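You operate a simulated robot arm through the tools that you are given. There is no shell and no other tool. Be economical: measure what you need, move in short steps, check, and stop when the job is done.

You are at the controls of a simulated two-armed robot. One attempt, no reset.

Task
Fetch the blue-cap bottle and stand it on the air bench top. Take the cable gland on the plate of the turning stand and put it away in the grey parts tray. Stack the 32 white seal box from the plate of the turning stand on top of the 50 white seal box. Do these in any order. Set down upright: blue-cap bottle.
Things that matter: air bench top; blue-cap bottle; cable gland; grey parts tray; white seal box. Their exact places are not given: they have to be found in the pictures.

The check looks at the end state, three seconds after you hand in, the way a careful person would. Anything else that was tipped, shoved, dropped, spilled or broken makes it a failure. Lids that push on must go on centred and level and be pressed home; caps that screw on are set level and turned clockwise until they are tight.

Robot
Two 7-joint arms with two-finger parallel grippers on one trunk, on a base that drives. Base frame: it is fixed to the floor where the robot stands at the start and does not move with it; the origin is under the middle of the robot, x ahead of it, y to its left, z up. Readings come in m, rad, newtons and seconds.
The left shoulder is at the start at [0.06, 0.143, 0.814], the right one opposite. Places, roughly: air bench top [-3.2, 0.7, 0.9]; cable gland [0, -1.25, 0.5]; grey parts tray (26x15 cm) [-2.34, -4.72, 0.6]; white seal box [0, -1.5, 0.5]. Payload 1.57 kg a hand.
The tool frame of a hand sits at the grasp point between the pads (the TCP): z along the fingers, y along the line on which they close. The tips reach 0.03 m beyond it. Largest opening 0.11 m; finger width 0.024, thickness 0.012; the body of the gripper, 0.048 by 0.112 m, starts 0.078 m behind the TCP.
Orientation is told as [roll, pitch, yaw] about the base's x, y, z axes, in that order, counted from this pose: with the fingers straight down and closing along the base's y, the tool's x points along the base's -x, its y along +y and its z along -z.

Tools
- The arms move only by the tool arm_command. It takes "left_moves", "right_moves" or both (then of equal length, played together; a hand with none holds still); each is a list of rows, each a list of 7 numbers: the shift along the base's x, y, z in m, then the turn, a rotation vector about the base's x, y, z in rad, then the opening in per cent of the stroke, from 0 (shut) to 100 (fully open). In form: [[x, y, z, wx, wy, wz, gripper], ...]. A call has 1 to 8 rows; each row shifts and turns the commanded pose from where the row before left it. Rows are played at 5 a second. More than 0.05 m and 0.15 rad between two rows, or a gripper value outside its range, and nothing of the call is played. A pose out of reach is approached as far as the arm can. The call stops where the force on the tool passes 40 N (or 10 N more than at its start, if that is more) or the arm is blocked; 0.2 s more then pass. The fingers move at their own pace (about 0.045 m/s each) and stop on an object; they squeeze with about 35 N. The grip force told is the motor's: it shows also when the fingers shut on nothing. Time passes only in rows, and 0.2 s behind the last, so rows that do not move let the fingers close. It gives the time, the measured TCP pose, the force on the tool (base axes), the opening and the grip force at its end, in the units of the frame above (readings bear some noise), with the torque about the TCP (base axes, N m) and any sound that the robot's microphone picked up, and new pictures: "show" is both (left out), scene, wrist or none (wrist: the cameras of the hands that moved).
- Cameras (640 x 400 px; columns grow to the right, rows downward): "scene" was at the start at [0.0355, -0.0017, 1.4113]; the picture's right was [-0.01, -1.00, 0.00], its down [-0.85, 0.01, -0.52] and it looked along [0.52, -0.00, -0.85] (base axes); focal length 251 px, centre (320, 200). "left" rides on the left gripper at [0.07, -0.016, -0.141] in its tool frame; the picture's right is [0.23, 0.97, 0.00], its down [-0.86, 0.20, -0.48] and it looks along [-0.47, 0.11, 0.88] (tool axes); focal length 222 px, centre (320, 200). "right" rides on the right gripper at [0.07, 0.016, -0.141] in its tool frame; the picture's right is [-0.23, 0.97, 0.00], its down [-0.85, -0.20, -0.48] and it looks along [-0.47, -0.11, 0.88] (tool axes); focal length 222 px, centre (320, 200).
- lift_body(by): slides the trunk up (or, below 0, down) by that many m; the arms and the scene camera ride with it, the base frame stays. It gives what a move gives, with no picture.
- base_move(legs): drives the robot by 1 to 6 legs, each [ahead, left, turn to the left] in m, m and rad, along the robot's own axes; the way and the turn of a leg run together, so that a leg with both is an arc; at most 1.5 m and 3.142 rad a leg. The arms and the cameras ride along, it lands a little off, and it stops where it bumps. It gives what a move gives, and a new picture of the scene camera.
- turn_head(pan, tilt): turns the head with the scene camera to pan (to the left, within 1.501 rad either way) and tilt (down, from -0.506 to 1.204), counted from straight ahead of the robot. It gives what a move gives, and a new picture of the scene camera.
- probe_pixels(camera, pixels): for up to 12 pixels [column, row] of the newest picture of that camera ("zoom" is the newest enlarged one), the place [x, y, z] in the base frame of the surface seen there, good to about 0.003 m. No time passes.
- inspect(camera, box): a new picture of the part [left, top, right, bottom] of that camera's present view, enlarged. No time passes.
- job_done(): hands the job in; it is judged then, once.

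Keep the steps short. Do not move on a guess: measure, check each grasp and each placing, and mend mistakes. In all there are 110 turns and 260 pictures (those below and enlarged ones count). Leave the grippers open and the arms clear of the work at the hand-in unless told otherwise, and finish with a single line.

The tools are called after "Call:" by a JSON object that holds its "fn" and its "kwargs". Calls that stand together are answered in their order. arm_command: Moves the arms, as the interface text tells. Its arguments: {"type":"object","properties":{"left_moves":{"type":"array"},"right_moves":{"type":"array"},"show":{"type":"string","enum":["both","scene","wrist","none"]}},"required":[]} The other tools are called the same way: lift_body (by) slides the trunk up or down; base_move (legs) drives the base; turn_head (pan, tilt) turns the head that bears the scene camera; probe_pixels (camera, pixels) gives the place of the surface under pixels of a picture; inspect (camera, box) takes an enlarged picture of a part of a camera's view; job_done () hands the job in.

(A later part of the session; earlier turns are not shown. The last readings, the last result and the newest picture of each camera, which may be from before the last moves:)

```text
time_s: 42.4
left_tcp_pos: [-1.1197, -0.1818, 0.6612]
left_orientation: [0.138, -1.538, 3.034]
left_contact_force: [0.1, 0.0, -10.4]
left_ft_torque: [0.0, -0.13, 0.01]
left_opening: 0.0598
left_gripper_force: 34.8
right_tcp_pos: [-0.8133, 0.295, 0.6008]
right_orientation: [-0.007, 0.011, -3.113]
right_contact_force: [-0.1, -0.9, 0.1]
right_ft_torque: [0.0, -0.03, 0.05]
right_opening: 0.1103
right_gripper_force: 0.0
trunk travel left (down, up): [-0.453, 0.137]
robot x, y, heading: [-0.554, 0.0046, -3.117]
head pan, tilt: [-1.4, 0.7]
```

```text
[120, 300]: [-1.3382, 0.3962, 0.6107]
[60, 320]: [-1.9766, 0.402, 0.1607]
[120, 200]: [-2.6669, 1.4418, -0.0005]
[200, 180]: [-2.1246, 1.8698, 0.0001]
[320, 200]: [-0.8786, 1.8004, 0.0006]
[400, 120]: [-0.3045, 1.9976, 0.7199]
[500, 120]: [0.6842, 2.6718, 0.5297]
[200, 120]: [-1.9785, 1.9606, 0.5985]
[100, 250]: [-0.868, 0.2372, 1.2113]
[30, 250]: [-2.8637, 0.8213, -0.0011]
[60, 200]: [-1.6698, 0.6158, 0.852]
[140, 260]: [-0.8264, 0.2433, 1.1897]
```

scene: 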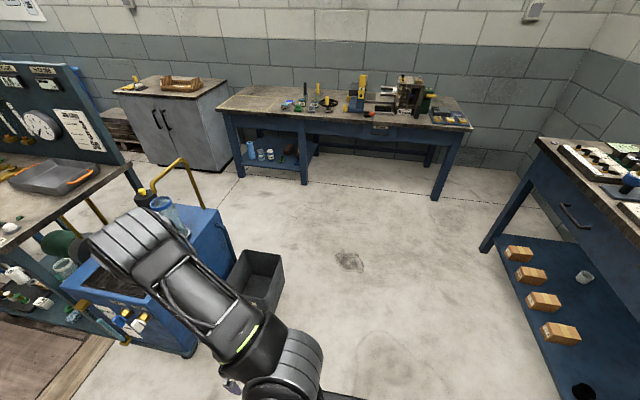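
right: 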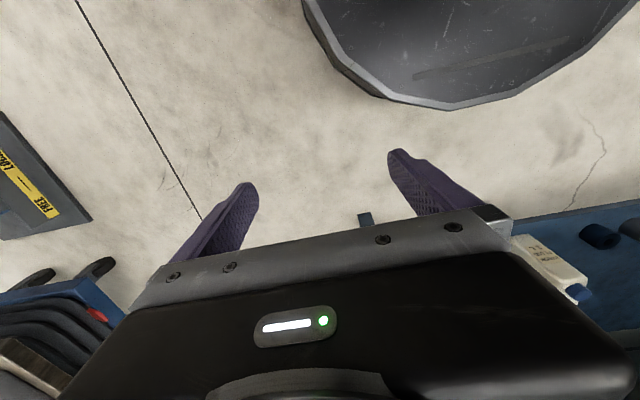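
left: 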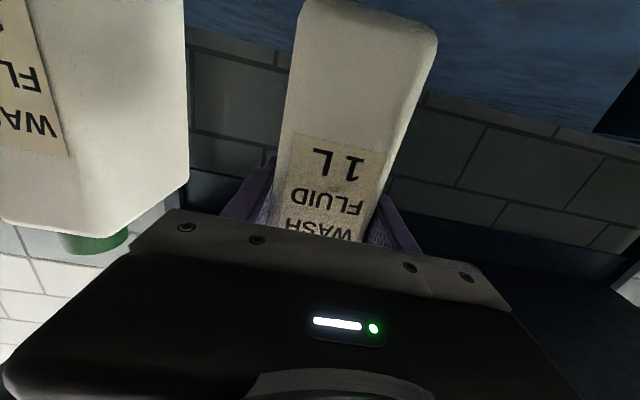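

The far bench (x≈-2.7 to -3.8) fits the given air bench place; its open side faces +y. Free lane: y≈1.15–1.95. I back up to clear the trolley, then slide right to y≈1.5.

Call:
{"fn": "base_move", "kwargs": {"legs": [[-0.3, 0, 0], [0, -1.5, 0]]}}

Call:
{"fn": "turn_head", "kwargs": {"pan": 0.2, "tilt": 0.45}}

Call:
{"fn": "probe_pixels", "kwargs": {"camera": "scene", "pixels": [[320, 200], [320, 300], [320, 250], [400, 200], [400, 250], [400, 300], [250, 200], [250, 250], [250, 300], [450, 200], [450, 250], [300, 180]]}}

```text
time_s: 51.4
left_tcp_pos: [-0.8372, 1.3237, 0.6616]
left_orientation: [0.143, -1.538, 2.992]
left_contact_force: [-0.2, -0.4, -11.4]
left_ft_torque: [0.0, -0.13, 0.01]
left_opening: 0.0601
left_gripper_force: 34.8
right_tcp_pos: [-0.5143, 1.7907, 0.5998]
right_orientation: [-0.005, 0.009, 3.137]
right_contact_force: [0.1, 0.2, -0.4]
right_ft_torque: [-0.02, 0.02, 0.01]
right_opening: 0.1099
right_gripper_force: 0.0
trunk travel left (down, up): [-0.453, 0.137]
robot x, y, heading: [-0.2623, 1.4886, 3.128]
head pan, tilt: [-1.4, 0.7]
```

scene: 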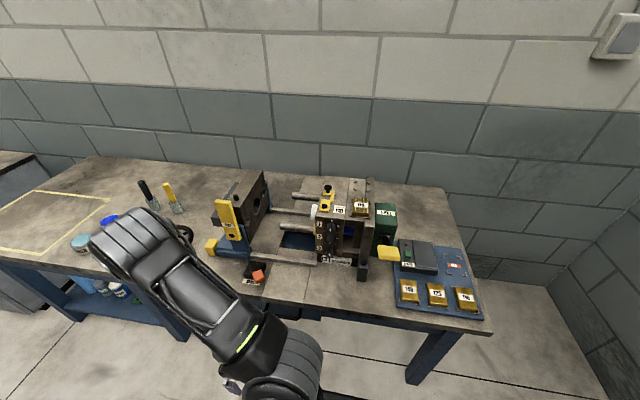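

```text
time_s: 53.1
left_tcp_pos: [-0.837, 1.323, 0.6609]
left_orientation: [0.137, -1.535, 2.999]
left_contact_force: [1.3, 0.5, -10.2]
left_ft_torque: [0.02, -0.13, 0.01]
left_opening: 0.06
left_gripper_force: 35.3
right_tcp_pos: [-0.5153, 1.7881, 0.6003]
right_orientation: [-0.008, 0.011, 3.134]
right_contact_force: [1.4, -0.1, -0.8]
right_ft_torque: [0.01, 0.01, 0.02]
right_opening: 0.1101
right_gripper_force: 0.1
trunk travel left (down, up): [-0.453, 0.137]
robot x, y, heading: [-0.2595, 1.4897, 3.133]
head pan, tilt: [0.201, 0.45]
```

scene: 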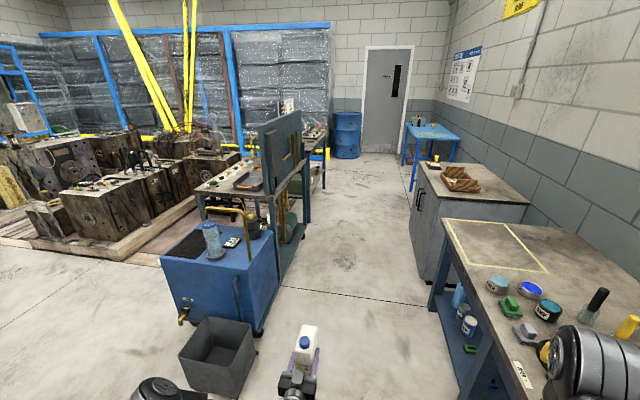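

```text
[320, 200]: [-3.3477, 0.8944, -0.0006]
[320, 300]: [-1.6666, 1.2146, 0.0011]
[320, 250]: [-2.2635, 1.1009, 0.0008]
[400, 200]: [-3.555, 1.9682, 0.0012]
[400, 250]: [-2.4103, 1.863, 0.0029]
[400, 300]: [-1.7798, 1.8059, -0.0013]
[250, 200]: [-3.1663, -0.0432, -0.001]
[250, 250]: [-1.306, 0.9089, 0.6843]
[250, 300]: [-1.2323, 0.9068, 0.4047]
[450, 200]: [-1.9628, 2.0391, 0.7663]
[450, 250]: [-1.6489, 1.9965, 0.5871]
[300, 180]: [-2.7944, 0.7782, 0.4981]
```

Call:
{"fn": "probe_pixels", "kwargs": {"camera": "scene", "pixels": [[600, 350], [560, 370], [180, 290], [250, 330], [300, 130], [325, 120]]}}

Call:
{"fn": "inspect", "kwargs": {"camera": "scene", "box": [240, 80, 400, 180]}}

Call:
{"fn": "base_move", "kwargs": {"legs": [[0.2, 0.1, 0], [1.3, 0, 0]]}}

Call:
{"fn": "inspect", "kwargs": {"camera": "scene", "box": [160, 60, 440, 235]}}

```text
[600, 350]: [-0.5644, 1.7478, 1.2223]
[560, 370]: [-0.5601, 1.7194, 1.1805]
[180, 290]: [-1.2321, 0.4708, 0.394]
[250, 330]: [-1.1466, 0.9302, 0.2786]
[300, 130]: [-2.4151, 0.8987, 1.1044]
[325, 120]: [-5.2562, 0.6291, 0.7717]
```

```text
4.00 times, centred on (320, 130) of scene
```

zoom: 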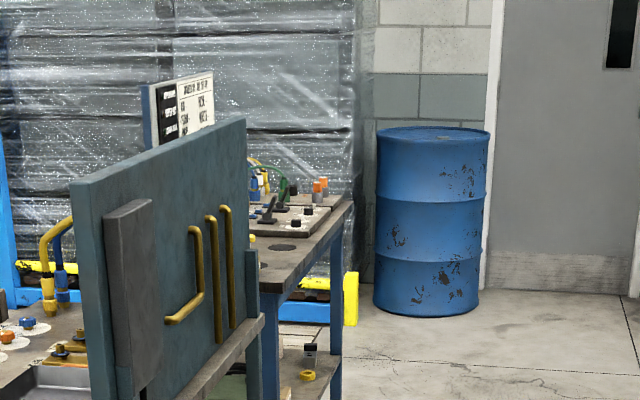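

```text
time_s: 61.0
left_tcp_pos: [-2.3494, 1.2602, 0.6605]
left_orientation: [0.139, -1.536, 2.983]
left_contact_force: [-0.2, 0.0, -9.9]
left_ft_torque: [0.01, -0.14, 0.02]
left_opening: 0.0601
left_gripper_force: 34.8
right_tcp_pos: [-2.0196, 1.7209, 0.6005]
right_orientation: [-0.007, 0.01, 3.12]
right_contact_force: [0.0, -0.6, 0.0]
right_ft_torque: [-0.01, -0.01, 0.0]
right_opening: 0.1097
right_gripper_force: 0.0
trunk travel left (down, up): [-0.453, 0.137]
robot x, y, heading: [-1.7714, 1.4128, 3.119]
head pan, tilt: [0.201, 0.45]
```

scene: 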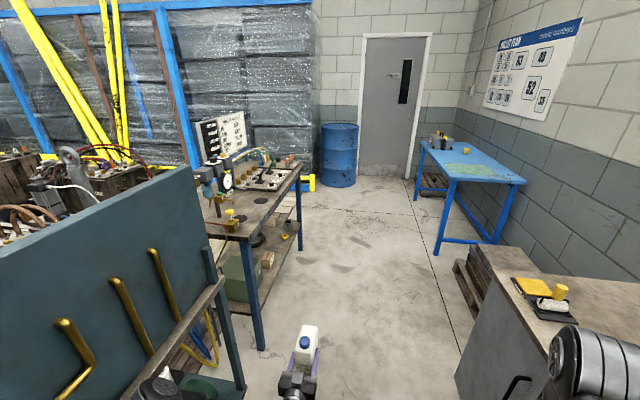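

```text
2.29 times, centred on (300, 148) of scene
```

zoom: 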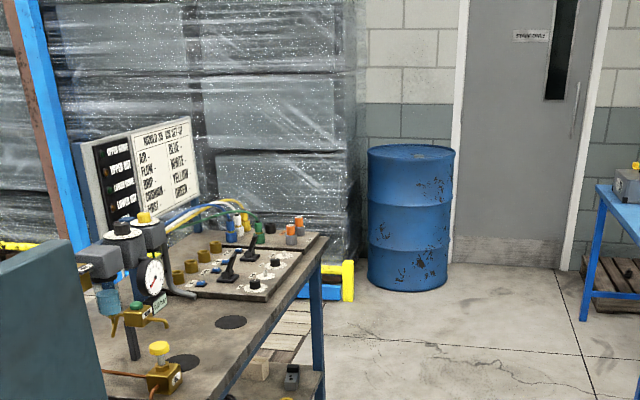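

This is the air bench. I measure its top and where it is free.

Call:
{"fn": "probe_pixels", "kwargs": {"camera": "zoom", "pixels": [[230, 370], [130, 385], [220, 322], [260, 340], [180, 330], [320, 240], [200, 350], [290, 290], [150, 345], [185, 362], [240, 305], [200, 395]]}}

Call:
{"fn": "base_move", "kwargs": {"legs": [[0.9, 0.0, 0]]}}

Call:
{"fn": "turn_head", "kwargs": {"pan": 1.2, "tilt": 0.6}}

```text
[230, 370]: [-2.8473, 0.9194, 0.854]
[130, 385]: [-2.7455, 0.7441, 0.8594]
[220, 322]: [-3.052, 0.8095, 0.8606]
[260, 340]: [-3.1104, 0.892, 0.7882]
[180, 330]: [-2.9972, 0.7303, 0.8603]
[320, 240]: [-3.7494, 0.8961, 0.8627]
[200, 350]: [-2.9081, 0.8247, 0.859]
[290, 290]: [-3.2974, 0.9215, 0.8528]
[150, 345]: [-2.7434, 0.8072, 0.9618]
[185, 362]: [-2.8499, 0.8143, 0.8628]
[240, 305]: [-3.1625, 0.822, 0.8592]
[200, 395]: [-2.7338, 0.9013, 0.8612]
```

```text
time_s: 65.7
left_tcp_pos: [-3.2506, 1.2898, 0.6601]
left_orientation: [0.135, -1.536, 2.979]
left_contact_force: [-0.2, 0.1, -10.3]
left_ft_torque: [0.04, -0.13, -0.03]
left_opening: 0.0601
left_gripper_force: 34.9
right_tcp_pos: [-2.9184, 1.7478, 0.6003]
right_orientation: [-0.008, 0.01, 3.112]
right_contact_force: [1.0, -0.5, 0.3]
right_ft_torque: [0.01, -0.01, -0.04]
right_opening: 0.11
right_gripper_force: 0.0
trunk travel left (down, up): [-0.453, 0.137]
robot x, y, heading: [-2.6754, 1.4395, 3.108]
head pan, tilt: [0.201, 0.45]
```

scene: 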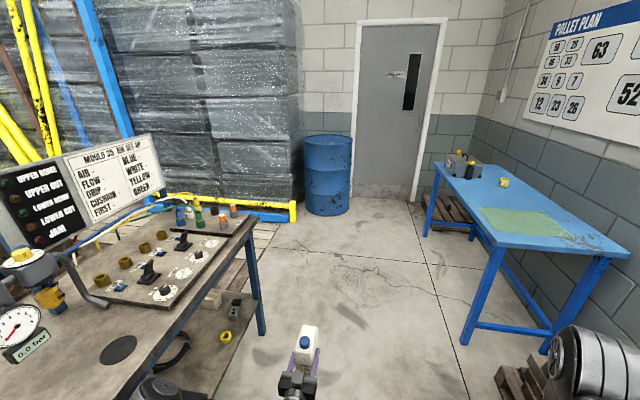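

```text
time_s: 67.0
left_tcp_pos: [-3.252, 1.2896, 0.6612]
left_orientation: [0.136, -1.535, 2.978]
left_contact_force: [0.6, 0.0, -10.3]
left_ft_torque: [0.0, -0.09, 0.03]
left_opening: 0.0599
left_gripper_force: 35.3
right_tcp_pos: [-2.917, 1.7488, 0.6002]
right_orientation: [-0.008, 0.011, 3.115]
right_contact_force: [1.0, -0.8, 0.7]
right_ft_torque: [-0.02, 0.04, -0.04]
right_opening: 0.1101
right_gripper_force: 0.1
trunk travel left (down, up): [-0.453, 0.137]
robot x, y, heading: [-2.6697, 1.4407, 3.108]
head pan, tilt: [1.201, 0.6]
```

scene: 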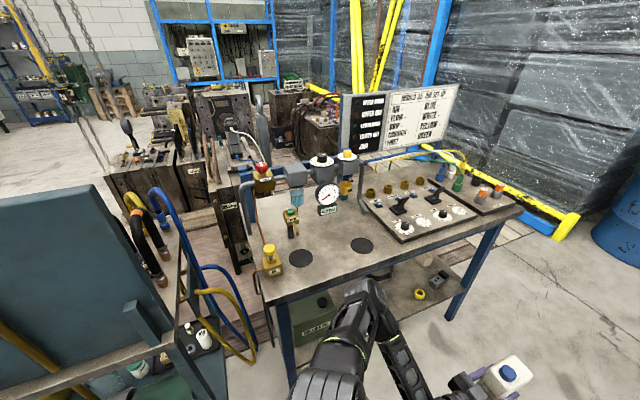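

The bare top between the two dark discs near the front edge looks free. I raise the trunk and the left hand so the bottle clears the bench height, pulling it in a bit, before turning to face the bench.

Call:
{"fn": "probe_pixels", "kwargs": {"camera": "scene", "pixels": [[335, 255], [332, 268], [330, 278], [301, 258], [362, 245], [345, 240], [270, 262], [300, 285], [400, 245], [380, 255], [315, 240], [405, 225]]}}

Call:
{"fn": "lift_body", "kwargs": {"by": 0.13}}

Call:
{"fn": "arm_command", "kwargs": {"left_moves": [[0.01, 0, 0.04, 0, 0, 0, 0], [0.02, 0, 0.04, 0, 0, 0, 0], [0.02, 0, 0.04, 0, 0, 0, 0], [0.02, 0, 0.04, 0, 0, 0, 0], [0.02, 0, 0.04, 0, 0, 0, 0], [0.01, 0, 0.04, 0, 0, 0, 0], [0, 0, 0, 0, 0, 0, 0]], "show": "both"}}

```text
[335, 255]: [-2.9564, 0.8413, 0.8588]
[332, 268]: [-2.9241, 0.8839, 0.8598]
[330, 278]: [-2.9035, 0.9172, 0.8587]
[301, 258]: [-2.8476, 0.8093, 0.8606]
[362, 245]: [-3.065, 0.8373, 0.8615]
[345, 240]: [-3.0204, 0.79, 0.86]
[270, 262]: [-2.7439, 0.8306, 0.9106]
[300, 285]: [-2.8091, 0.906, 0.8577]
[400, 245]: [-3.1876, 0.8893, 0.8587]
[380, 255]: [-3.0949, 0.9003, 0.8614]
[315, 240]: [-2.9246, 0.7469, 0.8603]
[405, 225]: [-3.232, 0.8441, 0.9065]
```

```text
time_s: 68.5
left_tcp_pos: [-3.2504, 1.29, 0.7901]
left_orientation: [0.134, -1.535, 2.979]
left_contact_force: [-0.9, -0.3, -9.4]
left_ft_torque: [-0.02, -0.13, 0.0]
left_opening: 0.06
left_gripper_force: 34.9
right_tcp_pos: [-2.9177, 1.7484, 0.7289]
right_orientation: [-0.007, 0.011, 3.114]
right_contact_force: [-0.4, -0.2, 0.2]
right_ft_torque: [0.01, -0.01, 0.01]
right_opening: 0.1102
right_gripper_force: 0.0
trunk travel left (down, up): [-0.583, 0.007]
robot x, y, heading: [-2.6712, 1.4424, 3.114]
head pan, tilt: [1.201, 0.6]
```

```text
time_s: 70.2
left_tcp_pos: [-3.1972, 1.301, 0.9993]
left_orientation: [0.134, -1.535, 2.979]
left_contact_force: [-0.5, -0.1, -10.3]
left_ft_torque: [-0.02, -0.1, -0.01]
left_opening: 0.06
left_gripper_force: 34.9
left hand out of reach, approached as far as the arm can: row 5, 6
right_tcp_pos: [-2.9175, 1.7494, 0.7292]
right_orientation: [-0.006, 0.01, 3.113]
right_contact_force: [-0.2, 0.0, -0.1]
right_ft_torque: [-0.01, -0.01, -0.02]
right_opening: 0.1101
right_gripper_force: 0.1
trunk travel left (down, up): [-0.583, 0.007]
robot x, y, heading: [-2.6721, 1.4437, 3.115]
head pan, tilt: [1.201, 0.6]
```

scene: 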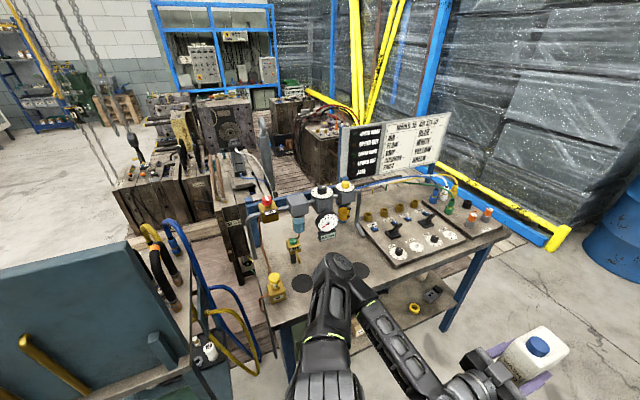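
left: 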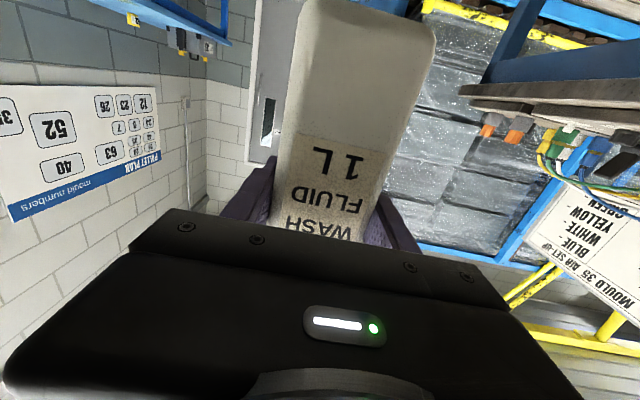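

Call:
{"fn": "probe_pixels", "kwargs": {"camera": "scene", "pixels": [[335, 262], [345, 275], [370, 305], [320, 350], [330, 390], [480, 370], [150, 350], [205, 350]]}}

Call:
{"fn": "turn_head", "kwargs": {"pan": -1.3, "tilt": 0.7}}

Call:
{"fn": "probe_pixels", "kwargs": {"camera": "scene", "pixels": [[320, 150], [320, 250], [200, 200], [450, 200], [100, 250], [500, 250], [320, 330]]}}

```text
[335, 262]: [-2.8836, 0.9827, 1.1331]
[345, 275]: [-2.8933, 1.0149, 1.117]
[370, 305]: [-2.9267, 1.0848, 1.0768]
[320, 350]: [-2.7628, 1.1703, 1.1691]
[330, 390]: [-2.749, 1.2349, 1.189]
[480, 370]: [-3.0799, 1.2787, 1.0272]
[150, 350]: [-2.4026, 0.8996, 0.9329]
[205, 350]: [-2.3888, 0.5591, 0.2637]
```

```text
time_s: 72.4
left_tcp_pos: [-3.1969, 1.3005, 0.9984]
left_orientation: [0.136, -1.534, 2.978]
left_contact_force: [-0.2, -1.1, -9.9]
left_ft_torque: [0.0, -0.14, -0.03]
left_opening: 0.0597
left_gripper_force: 35.4
right_tcp_pos: [-2.9192, 1.7489, 0.7308]
right_orientation: [-0.008, 0.01, 3.115]
right_contact_force: [0.5, 0.0, -0.5]
right_ft_torque: [-0.03, 0.01, 0.0]
right_opening: 0.1101
right_gripper_force: 0.2
trunk travel left (down, up): [-0.583, 0.007]
robot x, y, heading: [-2.6757, 1.4406, 3.109]
head pan, tilt: [-1.3, 0.7]
```

scene: 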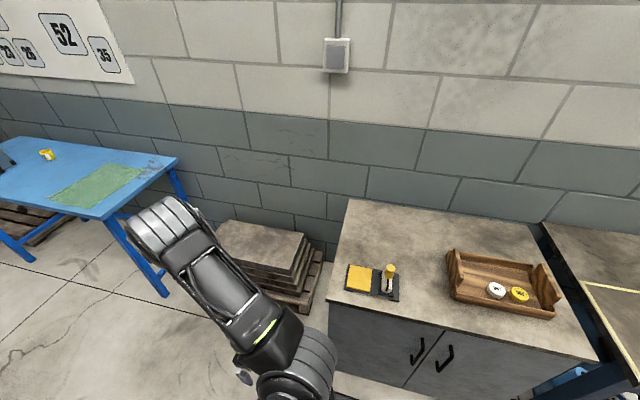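

```text
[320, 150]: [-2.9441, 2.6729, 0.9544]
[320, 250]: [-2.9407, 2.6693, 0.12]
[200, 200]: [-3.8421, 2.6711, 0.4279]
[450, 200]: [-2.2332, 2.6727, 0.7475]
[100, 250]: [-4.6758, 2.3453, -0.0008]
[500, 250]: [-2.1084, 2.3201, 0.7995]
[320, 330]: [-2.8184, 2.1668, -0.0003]
```

Elbow swing radius is about 0.5 m. I move ahead 0.4 and 0.12 away from the bench, then turn left to face it.

Call:
{"fn": "base_move", "kwargs": {"legs": [[0.4, -0.12, 0], [0, 0, 1.6]]}}

Call:
{"fn": "turn_head", "kwargs": {"pan": 0.0, "tilt": 0.7}}

Call:
{"fn": "probe_pixels", "kwargs": {"camera": "scene", "pixels": [[320, 150], [320, 250], [250, 200], [250, 250], [200, 200], [400, 200], [320, 200]]}}

```text
time_s: 78.8
left_tcp_pos: [-2.9093, 1.0542, 0.9983]
left_orientation: [0.136, -1.536, -1.708]
left_contact_force: [-0.2, -0.9, -10.6]
left_ft_torque: [0.18, -0.01, 0.0]
left_opening: 0.06
left_gripper_force: 35.1
right_tcp_pos: [-3.3647, 1.3217, 0.7293]
right_orientation: [-0.008, 0.01, -1.571]
right_contact_force: [-0.4, 0.3, -0.7]
right_ft_torque: [0.0, 0.01, 0.01]
right_opening: 0.11
right_gripper_force: 0.0
trunk travel left (down, up): [-0.583, 0.007]
robot x, y, heading: [-3.064, 1.5754, -1.576]
head pan, tilt: [-1.3, 0.7]
```

scene: 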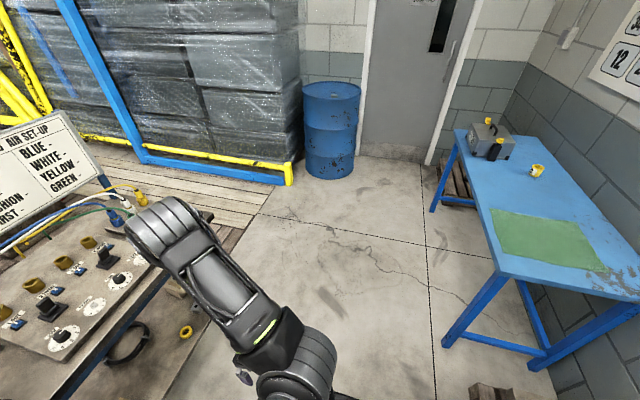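

```text
time_s: 80.3
left_tcp_pos: [-2.9092, 1.0538, 0.9974]
left_orientation: [0.135, -1.536, -1.707]
left_contact_force: [-0.3, -0.3, -10.3]
left_ft_torque: [0.14, -0.02, -0.01]
left_opening: 0.06
left_gripper_force: 34.8
right_tcp_pos: [-3.3648, 1.3193, 0.7307]
right_orientation: [-0.006, 0.011, -1.571]
right_contact_force: [0.4, 0.2, -0.6]
right_ft_torque: [0.04, -0.03, -0.01]
right_opening: 0.11
right_gripper_force: 0.1
trunk travel left (down, up): [-0.583, 0.007]
robot x, y, heading: [-3.0616, 1.5745, -1.576]
head pan, tilt: [0.0, 0.7]
```

scene: 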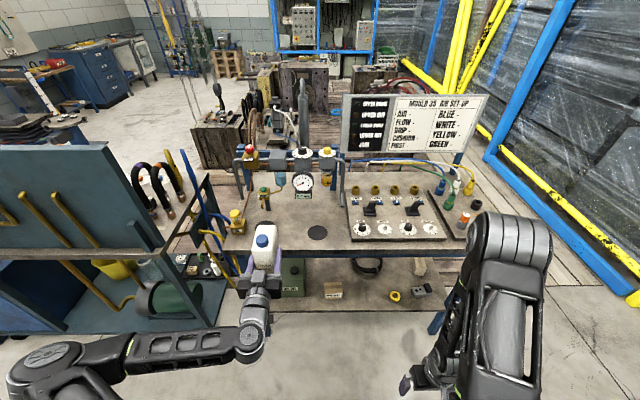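

```text
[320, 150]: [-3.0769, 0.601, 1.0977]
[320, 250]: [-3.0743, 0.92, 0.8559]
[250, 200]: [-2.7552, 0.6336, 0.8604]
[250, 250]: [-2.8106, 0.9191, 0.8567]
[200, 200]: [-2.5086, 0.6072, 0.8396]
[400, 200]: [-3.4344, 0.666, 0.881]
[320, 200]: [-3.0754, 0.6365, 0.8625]
```

Facing the bench with the bottle (264, 240) in front of the edge. I move 0.15 ahead and 0.045 right, with the bottle bottom about 4 cm above the top.

Call:
{"fn": "base_move", "kwargs": {"legs": [[0.15, -0.045, 0]]}}

Call:
{"fn": "arm_command", "kwargs": {"left_moves": [[0, -0.03, 0, 0, 0, 0, 0], [0, -0.03, 0, 0, 0, 0, 0], [0, 0, 0, 0, 0, 0, 0]], "show": "both"}}

Call:
{"fn": "inspect", "kwargs": {"camera": "scene", "box": [180, 180, 360, 310]}}

```text
time_s: 81.7
left_tcp_pos: [-2.9554, 0.9042, 0.9966]
left_orientation: [0.139, -1.535, -1.711]
left_contact_force: [-1.2, -1.5, -10.3]
left_ft_torque: [0.13, -0.02, 0.03]
left_opening: 0.0598
left_gripper_force: 34.9
right_tcp_pos: [-3.4104, 1.1731, 0.73]
right_orientation: [-0.006, 0.011, -1.574]
right_contact_force: [-0.7, 0.1, 0.6]
right_ft_torque: [0.02, -0.03, -0.01]
right_opening: 0.1099
right_gripper_force: 0.1
trunk travel left (down, up): [-0.583, 0.007]
robot x, y, heading: [-3.1109, 1.4262, -1.577]
head pan, tilt: [0.0, 0.7]
```

scene: 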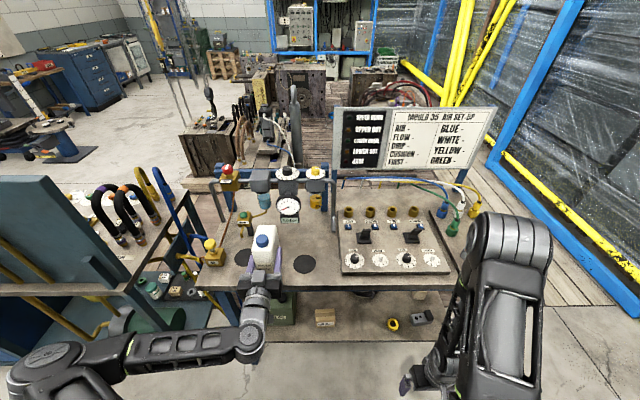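

```text
time_s: 82.5
left_tcp_pos: [-2.9547, 0.8455, 0.9952]
left_orientation: [0.126, -1.535, -1.698]
left_contact_force: [-0.2, -0.7, -10.3]
left_ft_torque: [0.12, -0.02, -0.02]
left_opening: 0.0601
left_gripper_force: 35.0
right_tcp_pos: [-3.4107, 1.1738, 0.7315]
right_orientation: [-0.007, 0.011, -1.577]
right_contact_force: [0.4, -0.4, -0.7]
right_ft_torque: [-0.01, 0.0, -0.02]
right_opening: 0.1102
right_gripper_force: 0.0
trunk travel left (down, up): [-0.583, 0.007]
robot x, y, heading: [-3.103, 1.4269, -1.578]
head pan, tilt: [0.0, 0.7]
```

scene: 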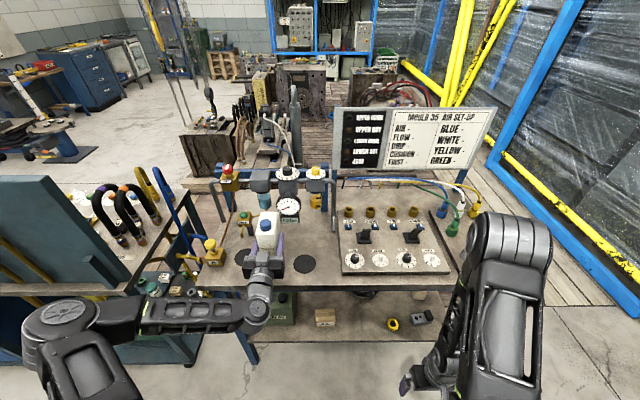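
left: 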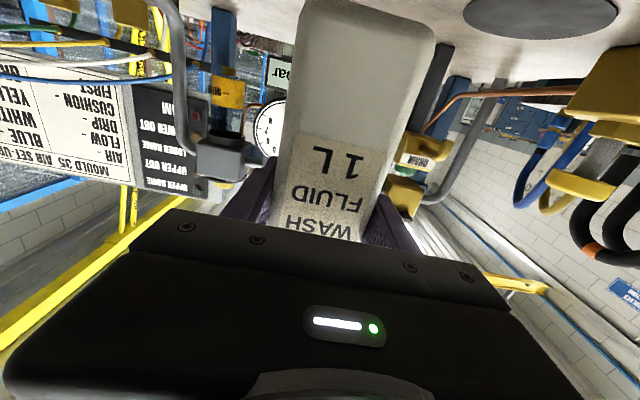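

```text
3.08 times, centred on (270, 245) of scene
```

zoom: 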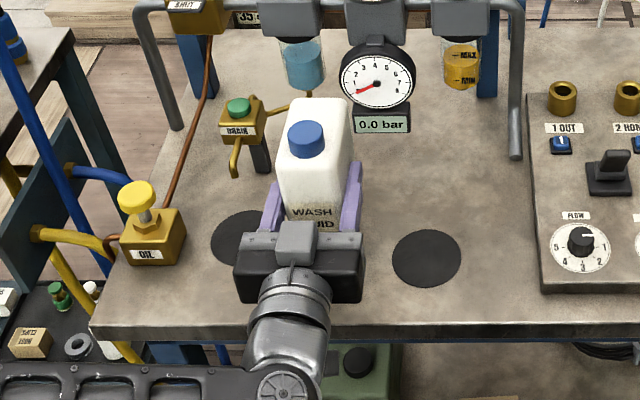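

Nothing in the way. I lower 3.2 cm, then in small steps watching the vertical load.

Call:
{"fn": "arm_command", "kwargs": {"left_moves": [[0, 0, -0.016, 0, 0, 0, 0], [0, 0, -0.014, 0, 0, 0, 0], [0, 0, -0.004, 0, 0, 0, 0], [0, 0, 0, 0, 0, 0, 0]], "show": "wrist"}}

```text
time_s: 83.5
left_tcp_pos: [-2.9565, 0.8459, 0.9634]
left_orientation: [0.134, -1.535, -1.707]
left_contact_force: [0.4, 0.1, -10.3]
left_ft_torque: [0.11, 0.01, 0.02]
left_opening: 0.0601
left_gripper_force: 35.1
right_tcp_pos: [-3.4107, 1.1737, 0.7311]
right_orientation: [-0.007, 0.009, -1.574]
right_contact_force: [0.6, 0.0, -0.6]
right_ft_torque: [-0.01, -0.01, -0.05]
right_opening: 0.1099
right_gripper_force: 0.0
trunk travel left (down, up): [-0.583, 0.007]
robot x, y, heading: [-3.1098, 1.4241, -1.577]
head pan, tilt: [0.0, 0.7]
```

left: 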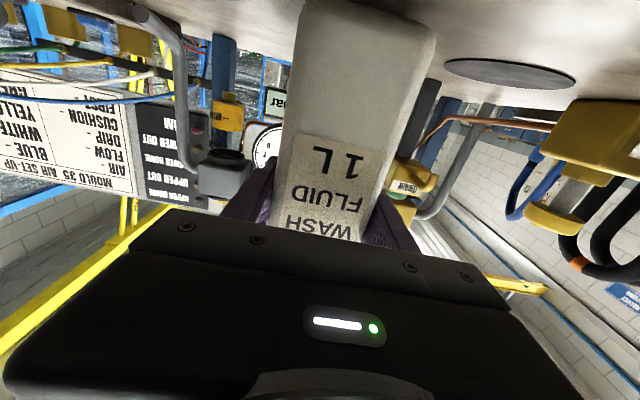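

Call:
{"fn": "arm_command", "kwargs": {"left_moves": [[0, 0, -0.003, 0, 0, 0, 0], [0, 0, -0.002, 0, 0, 0, 0], [0, 0, -0.002, 0, 0, 0, 0], [0, 0, 0, 0, 0, 0, 0]], "show": "none"}}

```text
time_s: 84.5
left_tcp_pos: [-2.9559, 0.8471, 0.9587]
left_orientation: [0.149, -1.539, -1.72]
left_contact_force: [-0.1, -4.2, 2.5]
left_ft_torque: [-1.08, 0.38, 0.1]
left_opening: 0.0599
left_gripper_force: 34.9
right_tcp_pos: [-3.4101, 1.1737, 0.7305]
right_orientation: [-0.01, 0.008, -1.575]
right_contact_force: [0.1, -0.3, -0.5]
right_ft_torque: [0.03, 0.0, 0.0]
right_opening: 0.1099
right_gripper_force: 0.1
trunk travel left (down, up): [-0.583, 0.007]
robot x, y, heading: [-3.1113, 1.427, -1.577]
head pan, tilt: [0.0, 0.7]
```

The bottle has touched down (load went from -10.3 to +2.5 N). I ease up 1 mm and open.

Call:
{"fn": "arm_command", "kwargs": {"left_moves": [[0, 0, 0.001, 0, 0, 0, 0], [0, 0, 0, 0, 0, 0, 20], [0, 0, 0, 0, 0, 0, 60], [0, 0, 0, 0, 0, 0, 100], [0, 0, 0, 0, 0, 0, 100], [0, 0, 0, 0, 0, 0, 100]], "show": "both"}}

```text
time_s: 85.9
left_tcp_pos: [-2.9556, 0.8477, 0.9586]
left_orientation: [0.143, -1.536, -1.715]
left_contact_force: [0.2, -0.5, 1.2]
left_ft_torque: [0.03, 0.0, -0.03]
left_opening: 0.1099
left_gripper_force: 0.1
right_tcp_pos: [-3.411, 1.1732, 0.7295]
right_orientation: [-0.007, 0.008, -1.575]
right_contact_force: [0.8, 0.0, -0.3]
right_ft_torque: [0.02, -0.04, 0.0]
right_opening: 0.1098
right_gripper_force: 0.1
trunk travel left (down, up): [-0.583, 0.007]
robot x, y, heading: [-3.1099, 1.4282, -1.578]
head pan, tilt: [0.0, 0.7]
```

scene: 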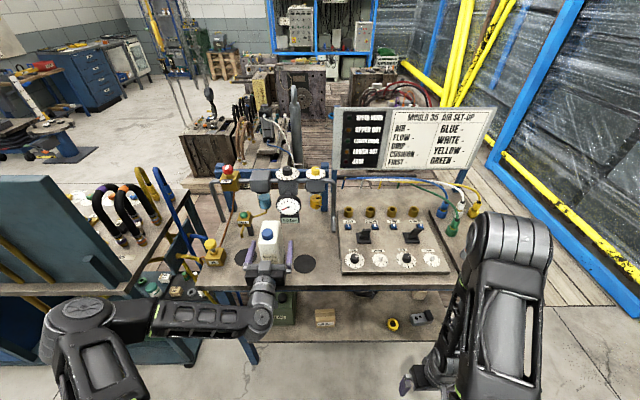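
left: 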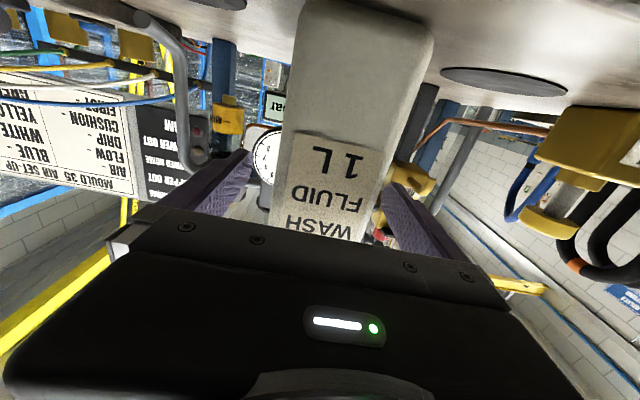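

Bottle stands free between open fingers. I back the base straight out 0.25 m and check.

Call:
{"fn": "base_move", "kwargs": {"legs": [[-0.25, 0, 0]]}}

Call:
{"fn": "inspect", "kwargs": {"camera": "scene", "box": [180, 150, 380, 280]}}

Call:
{"fn": "turn_head", "kwargs": {"pan": 0.9, "tilt": 0.5}}

```text
time_s: 87.7
left_tcp_pos: [-2.9548, 1.1002, 0.9592]
left_orientation: [0.146, -1.538, -1.718]
left_contact_force: [0.8, 0.2, -0.2]
left_ft_torque: [0.05, -0.01, 0.02]
left_opening: 0.1101
left_gripper_force: 0.0
right_tcp_pos: [-3.409, 1.427, 0.7322]
right_orientation: [-0.006, 0.009, -1.575]
right_contact_force: [-0.1, 0.1, -0.2]
right_ft_torque: [-0.05, 0.01, 0.01]
right_opening: 0.1098
right_gripper_force: 0.0
trunk travel left (down, up): [-0.583, 0.007]
robot x, y, heading: [-3.1111, 1.6799, -1.585]
head pan, tilt: [0.0, 0.7]
```

scene: 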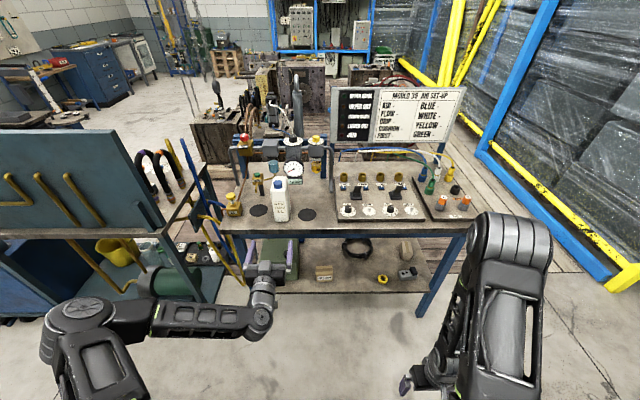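

```text
3.08 times, centred on (280, 215) of scene
```

zoom: 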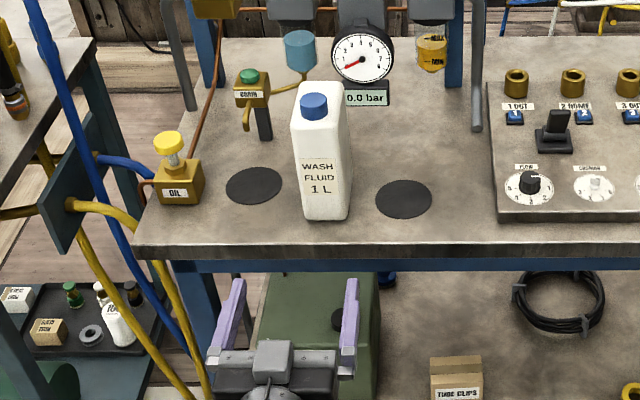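

```text
time_s: 88.9
left_tcp_pos: [-2.954, 1.1003, 0.9593]
left_orientation: [0.143, -1.535, -1.717]
left_contact_force: [0.6, 0.0, 0.1]
left_ft_torque: [0.01, 0.04, 0.01]
left_opening: 0.1102
left_gripper_force: 0.1
right_tcp_pos: [-3.4089, 1.4265, 0.7303]
right_orientation: [-0.008, 0.008, -1.574]
right_contact_force: [1.1, -1.0, -0.9]
right_ft_torque: [0.0, 0.01, 0.01]
right_opening: 0.1101
right_gripper_force: 0.1
trunk travel left (down, up): [-0.583, 0.007]
robot x, y, heading: [-3.1065, 1.6774, -1.577]
head pan, tilt: [0.901, 0.499]
```

scene: 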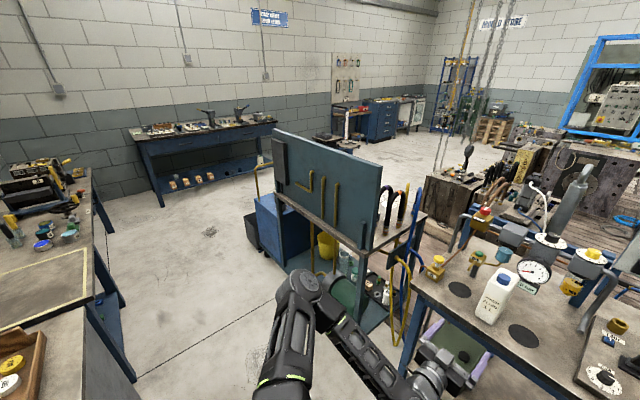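

The bottle stands upright on the air bench. Now I fold the left arm back to its tool-down pose near the body.

Call:
{"fn": "arm_command", "kwargs": {"left_moves": [[0.012, 0.02, -0.02, 0.14, 0, 0, 100], [0.012, 0.02, -0.02, 0.14, 0, 0, 100], [0.012, 0.025, -0.02, 0.14, 0, 0, 100], [0.012, 0.03, -0.03, 0.14, 0, 0, 100], [0.012, 0.03, -0.03, 0.14, 0, 0, 100], [0.012, 0.03, -0.03, 0.14, 0, 0, 100], [0.012, 0.03, -0.03, 0.14, 0, 0, 100]], "show": "none"}}

Call:
{"fn": "arm_command", "kwargs": {"left_moves": [[0.012, 0.03, -0.03, 0.14, 0, 0, 100], [0.012, 0.03, -0.03, 0.14, 0, 0, 100], [0.012, 0.03, -0.03, 0.14, 0, 0, 100], [0.012, 0.03, -0.03, 0.138, 0, 0, 100], [0, 0, 0, 0, 0, 0, 100]], "show": "scene"}}

```text
time_s: 90.5
left_tcp_pos: [-2.8711, 1.2821, 0.7748]
left_orientation: [-0.003, -0.554, -1.576]
left_contact_force: [0.2, -0.5, 0.0]
left_ft_torque: [-0.01, -0.01, 0.02]
left_opening: 0.1101
left_gripper_force: 0.1
left hand out of reach, approached as far as the arm can: row 5
right_tcp_pos: [-3.4088, 1.4262, 0.731]
right_orientation: [-0.008, 0.008, -1.575]
right_contact_force: [1.0, 1.1, 0.5]
right_ft_torque: [0.0, 0.03, -0.02]
right_opening: 0.1098
right_gripper_force: 0.1
trunk travel left (down, up): [-0.583, 0.007]
robot x, y, heading: [-3.1107, 1.6786, -1.577]
head pan, tilt: [0.901, 0.499]
```

```text
time_s: 91.7
left_tcp_pos: [-2.8223, 1.3997, 0.6563]
left_orientation: [-0.005, 0.003, -1.575]
left_contact_force: [-0.2, 0.0, -0.1]
left_ft_torque: [-0.01, 0.02, 0.02]
left_opening: 0.11
left_gripper_force: 0.2
right_tcp_pos: [-3.4096, 1.4279, 0.7308]
right_orientation: [-0.006, 0.008, -1.578]
right_contact_force: [-1.0, 0.1, 0.5]
right_ft_torque: [-0.01, 0.05, -0.02]
right_opening: 0.1103
right_gripper_force: 0.1
trunk travel left (down, up): [-0.583, 0.007]
robot x, y, heading: [-3.1091, 1.6771, -1.579]
head pan, tilt: [0.901, 0.499]
```

scene: 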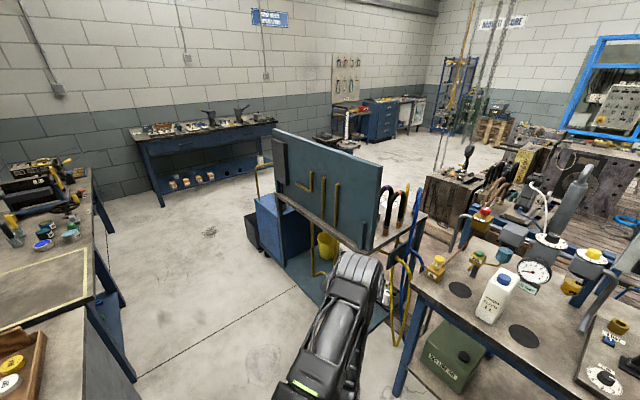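

Facing -y with arms folded, I can slide left (+x) along the lane at y≈1.45 without turning.

Call:
{"fn": "base_move", "kwargs": {"legs": [[0.23, 0, 0], [0, 1.5, 0]]}}

Call:
{"fn": "base_move", "kwargs": {"legs": [[0, 1.45, 0]]}}

Call:
{"fn": "turn_head", "kwargs": {"pan": 0.0, "tilt": 0.5}}

```text
time_s: 100.5
left_tcp_pos: [-1.3251, 1.1339, 0.6572]
left_orientation: [-0.003, 0.001, -1.597]
left_contact_force: [-0.2, 0.1, -0.1]
left_ft_torque: [0.0, 0.01, 0.0]
left_opening: 0.1102
left_gripper_force: 0.1
right_tcp_pos: [-1.9085, 1.1739, 0.7304]
right_orientation: [-0.008, 0.009, -1.596]
right_contact_force: [0.1, 0.8, -0.3]
right_ft_torque: [0.01, 0.03, 0.01]
right_opening: 0.11
right_gripper_force: 0.1
trunk travel left (down, up): [-0.583, 0.007]
robot x, y, heading: [-1.6019, 1.4177, -1.6]
head pan, tilt: [0.901, 0.499]
```

scene: 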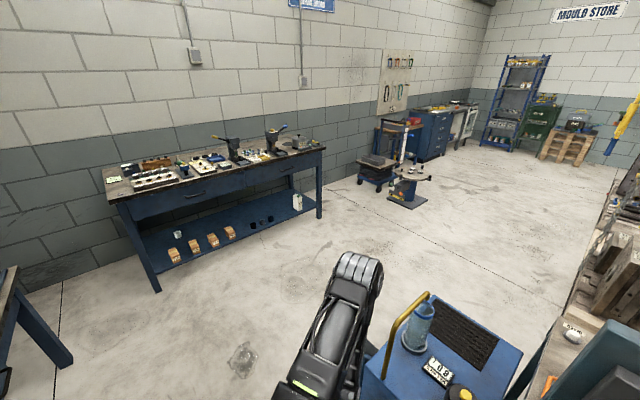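

```text
time_s: 107.9
left_tcp_pos: [0.1587, 1.1242, 0.6566]
left_orientation: [-0.004, 0.003, -1.565]
left_contact_force: [0.4, 0.6, 0.7]
left_ft_torque: [0.0, 0.0, -0.01]
left_opening: 0.1101
left_gripper_force: 0.1
right_tcp_pos: [-0.4266, 1.1459, 0.73]
right_orientation: [-0.007, 0.008, -1.564]
right_contact_force: [0.6, 0.3, -0.5]
right_ft_torque: [0.04, 0.0, 0.01]
right_opening: 0.1102
right_gripper_force: 0.1
trunk travel left (down, up): [-0.583, 0.007]
robot x, y, heading: [-0.1261, 1.4006, -1.567]
head pan, tilt: [0.901, 0.499]
```

scene: 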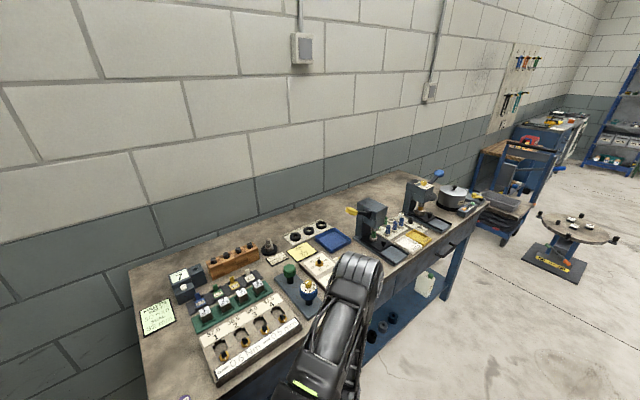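

```text
time_s: 109.1
left_tcp_pos: [0.1594, 1.1254, 0.6562]
left_orientation: [-0.005, 0.001, -1.565]
left_contact_force: [-0.1, 0.8, 0.2]
left_ft_torque: [0.01, -0.03, 0.02]
left_opening: 0.1098
left_gripper_force: 0.0
right_tcp_pos: [-0.4269, 1.1454, 0.7289]
right_orientation: [-0.007, 0.009, -1.564]
right_contact_force: [-0.2, -0.5, -1.2]
right_ft_torque: [0.02, 0.0, -0.02]
right_opening: 0.11
right_gripper_force: 0.0
trunk travel left (down, up): [-0.583, 0.007]
robot x, y, heading: [-0.1295, 1.403, -1.566]
head pan, tilt: [0.0, 0.499]
```

scene: 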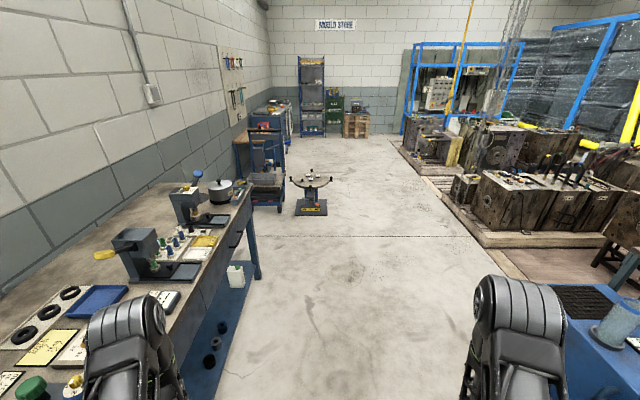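

I shift right 0.2 to stay clear of the left bench, then go ahead 2.0 m to y≈-0.6.

Call:
{"fn": "base_move", "kwargs": {"legs": [[0.0, -0.2, 0], [1.4, 0, 0], [0.55, 0.0, 0], [0, 0.25, 0]]}}

Call:
{"fn": "turn_head", "kwargs": {"pan": 0.0, "tilt": 0.8}}

```text
time_s: 121.4
left_tcp_pos: [0.2093, -0.8191, 0.6561]
left_orientation: [-0.004, 0.0, -1.574]
left_contact_force: [0.2, -0.5, -0.2]
left_ft_torque: [-0.02, 0.01, 0.02]
left_opening: 0.1101
left_gripper_force: 0.1
right_tcp_pos: [-0.3758, -0.7957, 0.7305]
right_orientation: [-0.008, 0.009, -1.572]
right_contact_force: [0.0, -0.2, -0.7]
right_ft_torque: [0.03, 0.0, 0.0]
right_opening: 0.1103
right_gripper_force: 0.0
trunk travel left (down, up): [-0.583, 0.007]
robot x, y, heading: [-0.0772, -0.5412, -1.575]
head pan, tilt: [0.0, 0.499]
```

scene: 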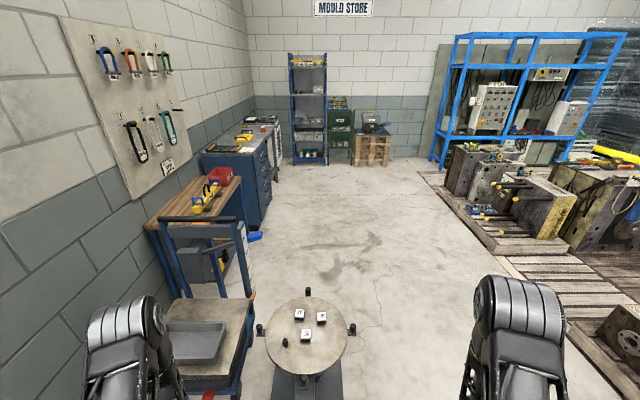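

```text
time_s: 122.2
left_tcp_pos: [0.2101, -0.8202, 0.6566]
left_orientation: [-0.001, 0.001, -1.572]
left_contact_force: [-0.1, -0.6, 0.7]
left_ft_torque: [-0.04, 0.01, 0.02]
left_opening: 0.1099
left_gripper_force: 0.1
right_tcp_pos: [-0.3769, -0.7956, 0.7295]
right_orientation: [-0.009, 0.009, -1.571]
right_contact_force: [-0.7, 0.7, -0.1]
right_ft_torque: [0.01, 0.0, -0.02]
right_opening: 0.11
right_gripper_force: 0.1
trunk travel left (down, up): [-0.583, 0.007]
robot x, y, heading: [-0.0794, -0.5427, -1.574]
head pan, tilt: [0.0, 0.799]
```

scene: 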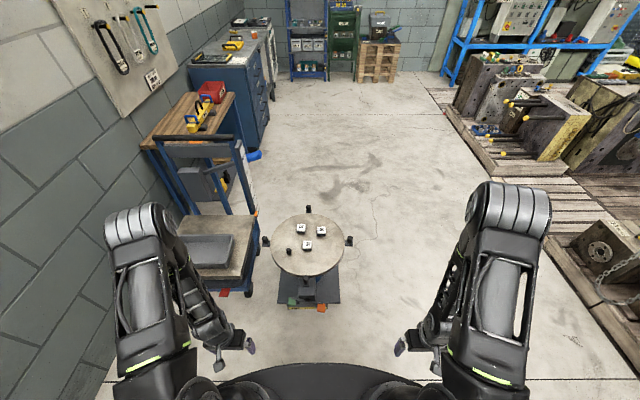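

Call:
{"fn": "inspect", "kwargs": {"camera": "scene", "box": [250, 195, 370, 315]}}

Call:
{"fn": "probe_pixels", "kwargs": {"camera": "scene", "pixels": [[307, 312], [307, 303], [250, 270], [250, 293], [300, 308], [243, 255], [308, 288], [340, 300], [262, 240], [350, 240], [308, 208], [280, 300]]}}

Call:
{"fn": "probe_pixels", "kwargs": {"camera": "zoom", "pixels": [[271, 185], [375, 190], [305, 258], [213, 298], [205, 290], [130, 220], [490, 220], [310, 420], [310, 105]]}}

```text
3.33 times, centred on (310, 255) of scene
```

zoom: 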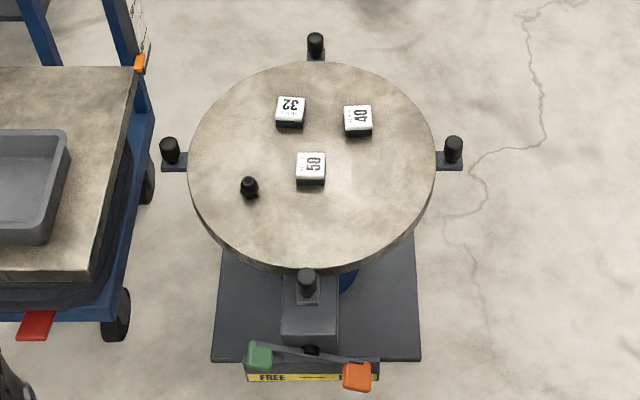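

```text
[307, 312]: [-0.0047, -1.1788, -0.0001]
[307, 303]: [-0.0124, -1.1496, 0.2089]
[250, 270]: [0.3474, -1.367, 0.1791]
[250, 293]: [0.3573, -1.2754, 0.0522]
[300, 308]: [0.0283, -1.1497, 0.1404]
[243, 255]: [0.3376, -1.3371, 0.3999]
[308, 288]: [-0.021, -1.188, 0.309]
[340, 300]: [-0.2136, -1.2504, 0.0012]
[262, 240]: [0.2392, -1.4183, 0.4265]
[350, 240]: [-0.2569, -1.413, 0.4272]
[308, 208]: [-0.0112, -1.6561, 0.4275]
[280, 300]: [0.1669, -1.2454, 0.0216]
```

```text
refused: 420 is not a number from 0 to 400
```

Call:
{"fn": "probe_pixels", "kwargs": {"camera": "zoom", "pixels": [[290, 105], [356, 115], [310, 162], [249, 190], [248, 180], [296, 174], [325, 172], [310, 290], [355, 375], [256, 355], [277, 120], [305, 120]]}}

Call:
{"fn": "probe_pixels", "kwargs": {"camera": "scene", "pixels": [[310, 366], [310, 380], [220, 385], [400, 385]]}}

Call:
{"fn": "inspect", "kwargs": {"camera": "scene", "box": [280, 215, 340, 255]}}

```text
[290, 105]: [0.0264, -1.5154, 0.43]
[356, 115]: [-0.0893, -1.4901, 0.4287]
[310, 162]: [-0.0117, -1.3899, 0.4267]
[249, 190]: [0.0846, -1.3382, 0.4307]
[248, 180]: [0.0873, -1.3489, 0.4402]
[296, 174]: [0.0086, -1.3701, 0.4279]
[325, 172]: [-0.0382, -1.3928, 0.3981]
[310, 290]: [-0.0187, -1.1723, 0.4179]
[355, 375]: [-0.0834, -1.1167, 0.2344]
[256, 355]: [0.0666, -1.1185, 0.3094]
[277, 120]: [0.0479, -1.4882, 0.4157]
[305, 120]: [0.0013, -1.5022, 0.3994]
```

```text
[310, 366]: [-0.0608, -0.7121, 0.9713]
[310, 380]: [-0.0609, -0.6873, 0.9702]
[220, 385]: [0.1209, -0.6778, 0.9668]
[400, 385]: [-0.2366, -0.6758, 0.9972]
```

```text
10.00 times, centred on (310, 235) of scene
```

zoom: 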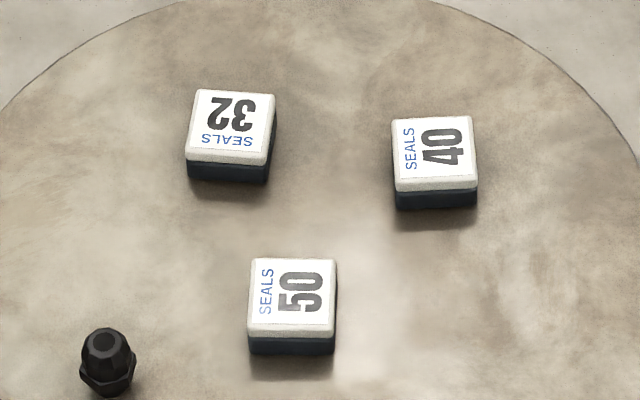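

I check the base's footprint with the wrist cameras (hands hold still).

Call:
{"fn": "arm_command", "kwargs": {"left_moves": [[0, 0, 0, 0, 0, 0, 100]], "right_moves": [[0, 0, 0, 0, 0, 0, 100]], "show": "wrist"}}

Call:
{"fn": "probe_pixels", "kwargs": {"camera": "left", "pixels": [[175, 105], [100, 85], [250, 85], [320, 20], [150, 40]]}}

Call:
{"fn": "probe_pixels", "kwargs": {"camera": "right", "pixels": [[450, 100], [400, 80], [520, 80], [330, 30]]}}

```text
time_s: 122.6
left_tcp_pos: [0.2094, -0.819, 0.6561]
left_orientation: [-0.001, 0.003, -1.573]
left_contact_force: [0.8, 0.1, 0.9]
left_ft_torque: [0.02, 0.03, -0.03]
left_opening: 0.1101
left_gripper_force: 0.0
right_tcp_pos: [-0.3774, -0.7961, 0.7302]
right_orientation: [-0.006, 0.008, -1.573]
right_contact_force: [0.0, 0.8, -0.3]
right_ft_torque: [0.02, -0.01, -0.01]
right_opening: 0.1102
right_gripper_force: 0.1
trunk travel left (down, up): [-0.583, 0.007]
robot x, y, heading: [-0.0772, -0.5442, -1.575]
head pan, tilt: [0.0, 0.799]
```

right: 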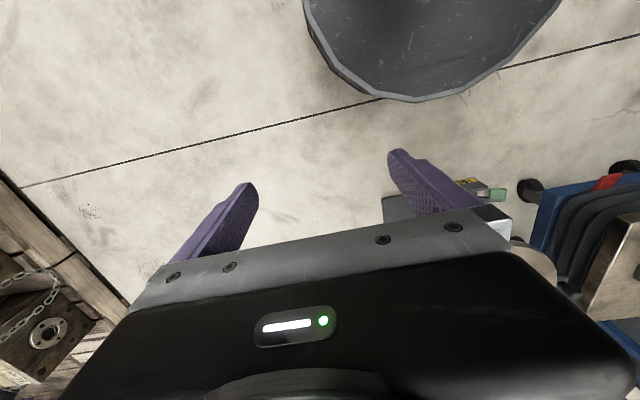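
left: 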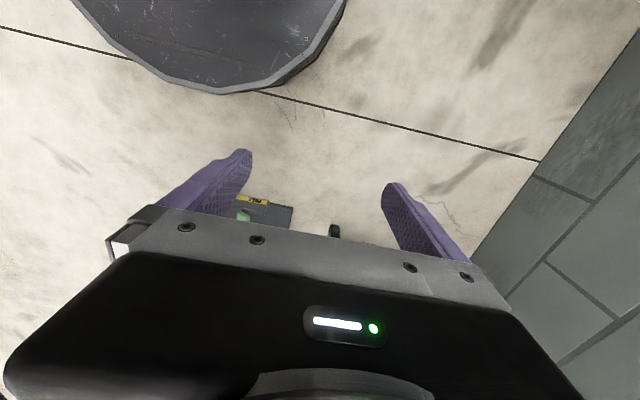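

```text
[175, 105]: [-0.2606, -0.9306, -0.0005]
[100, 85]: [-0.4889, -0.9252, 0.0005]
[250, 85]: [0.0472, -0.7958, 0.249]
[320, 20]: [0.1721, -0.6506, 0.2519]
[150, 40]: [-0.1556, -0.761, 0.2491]
```

```text
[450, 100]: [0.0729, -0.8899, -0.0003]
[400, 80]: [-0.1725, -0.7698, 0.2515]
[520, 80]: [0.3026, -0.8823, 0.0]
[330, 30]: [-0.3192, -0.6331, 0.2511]
```

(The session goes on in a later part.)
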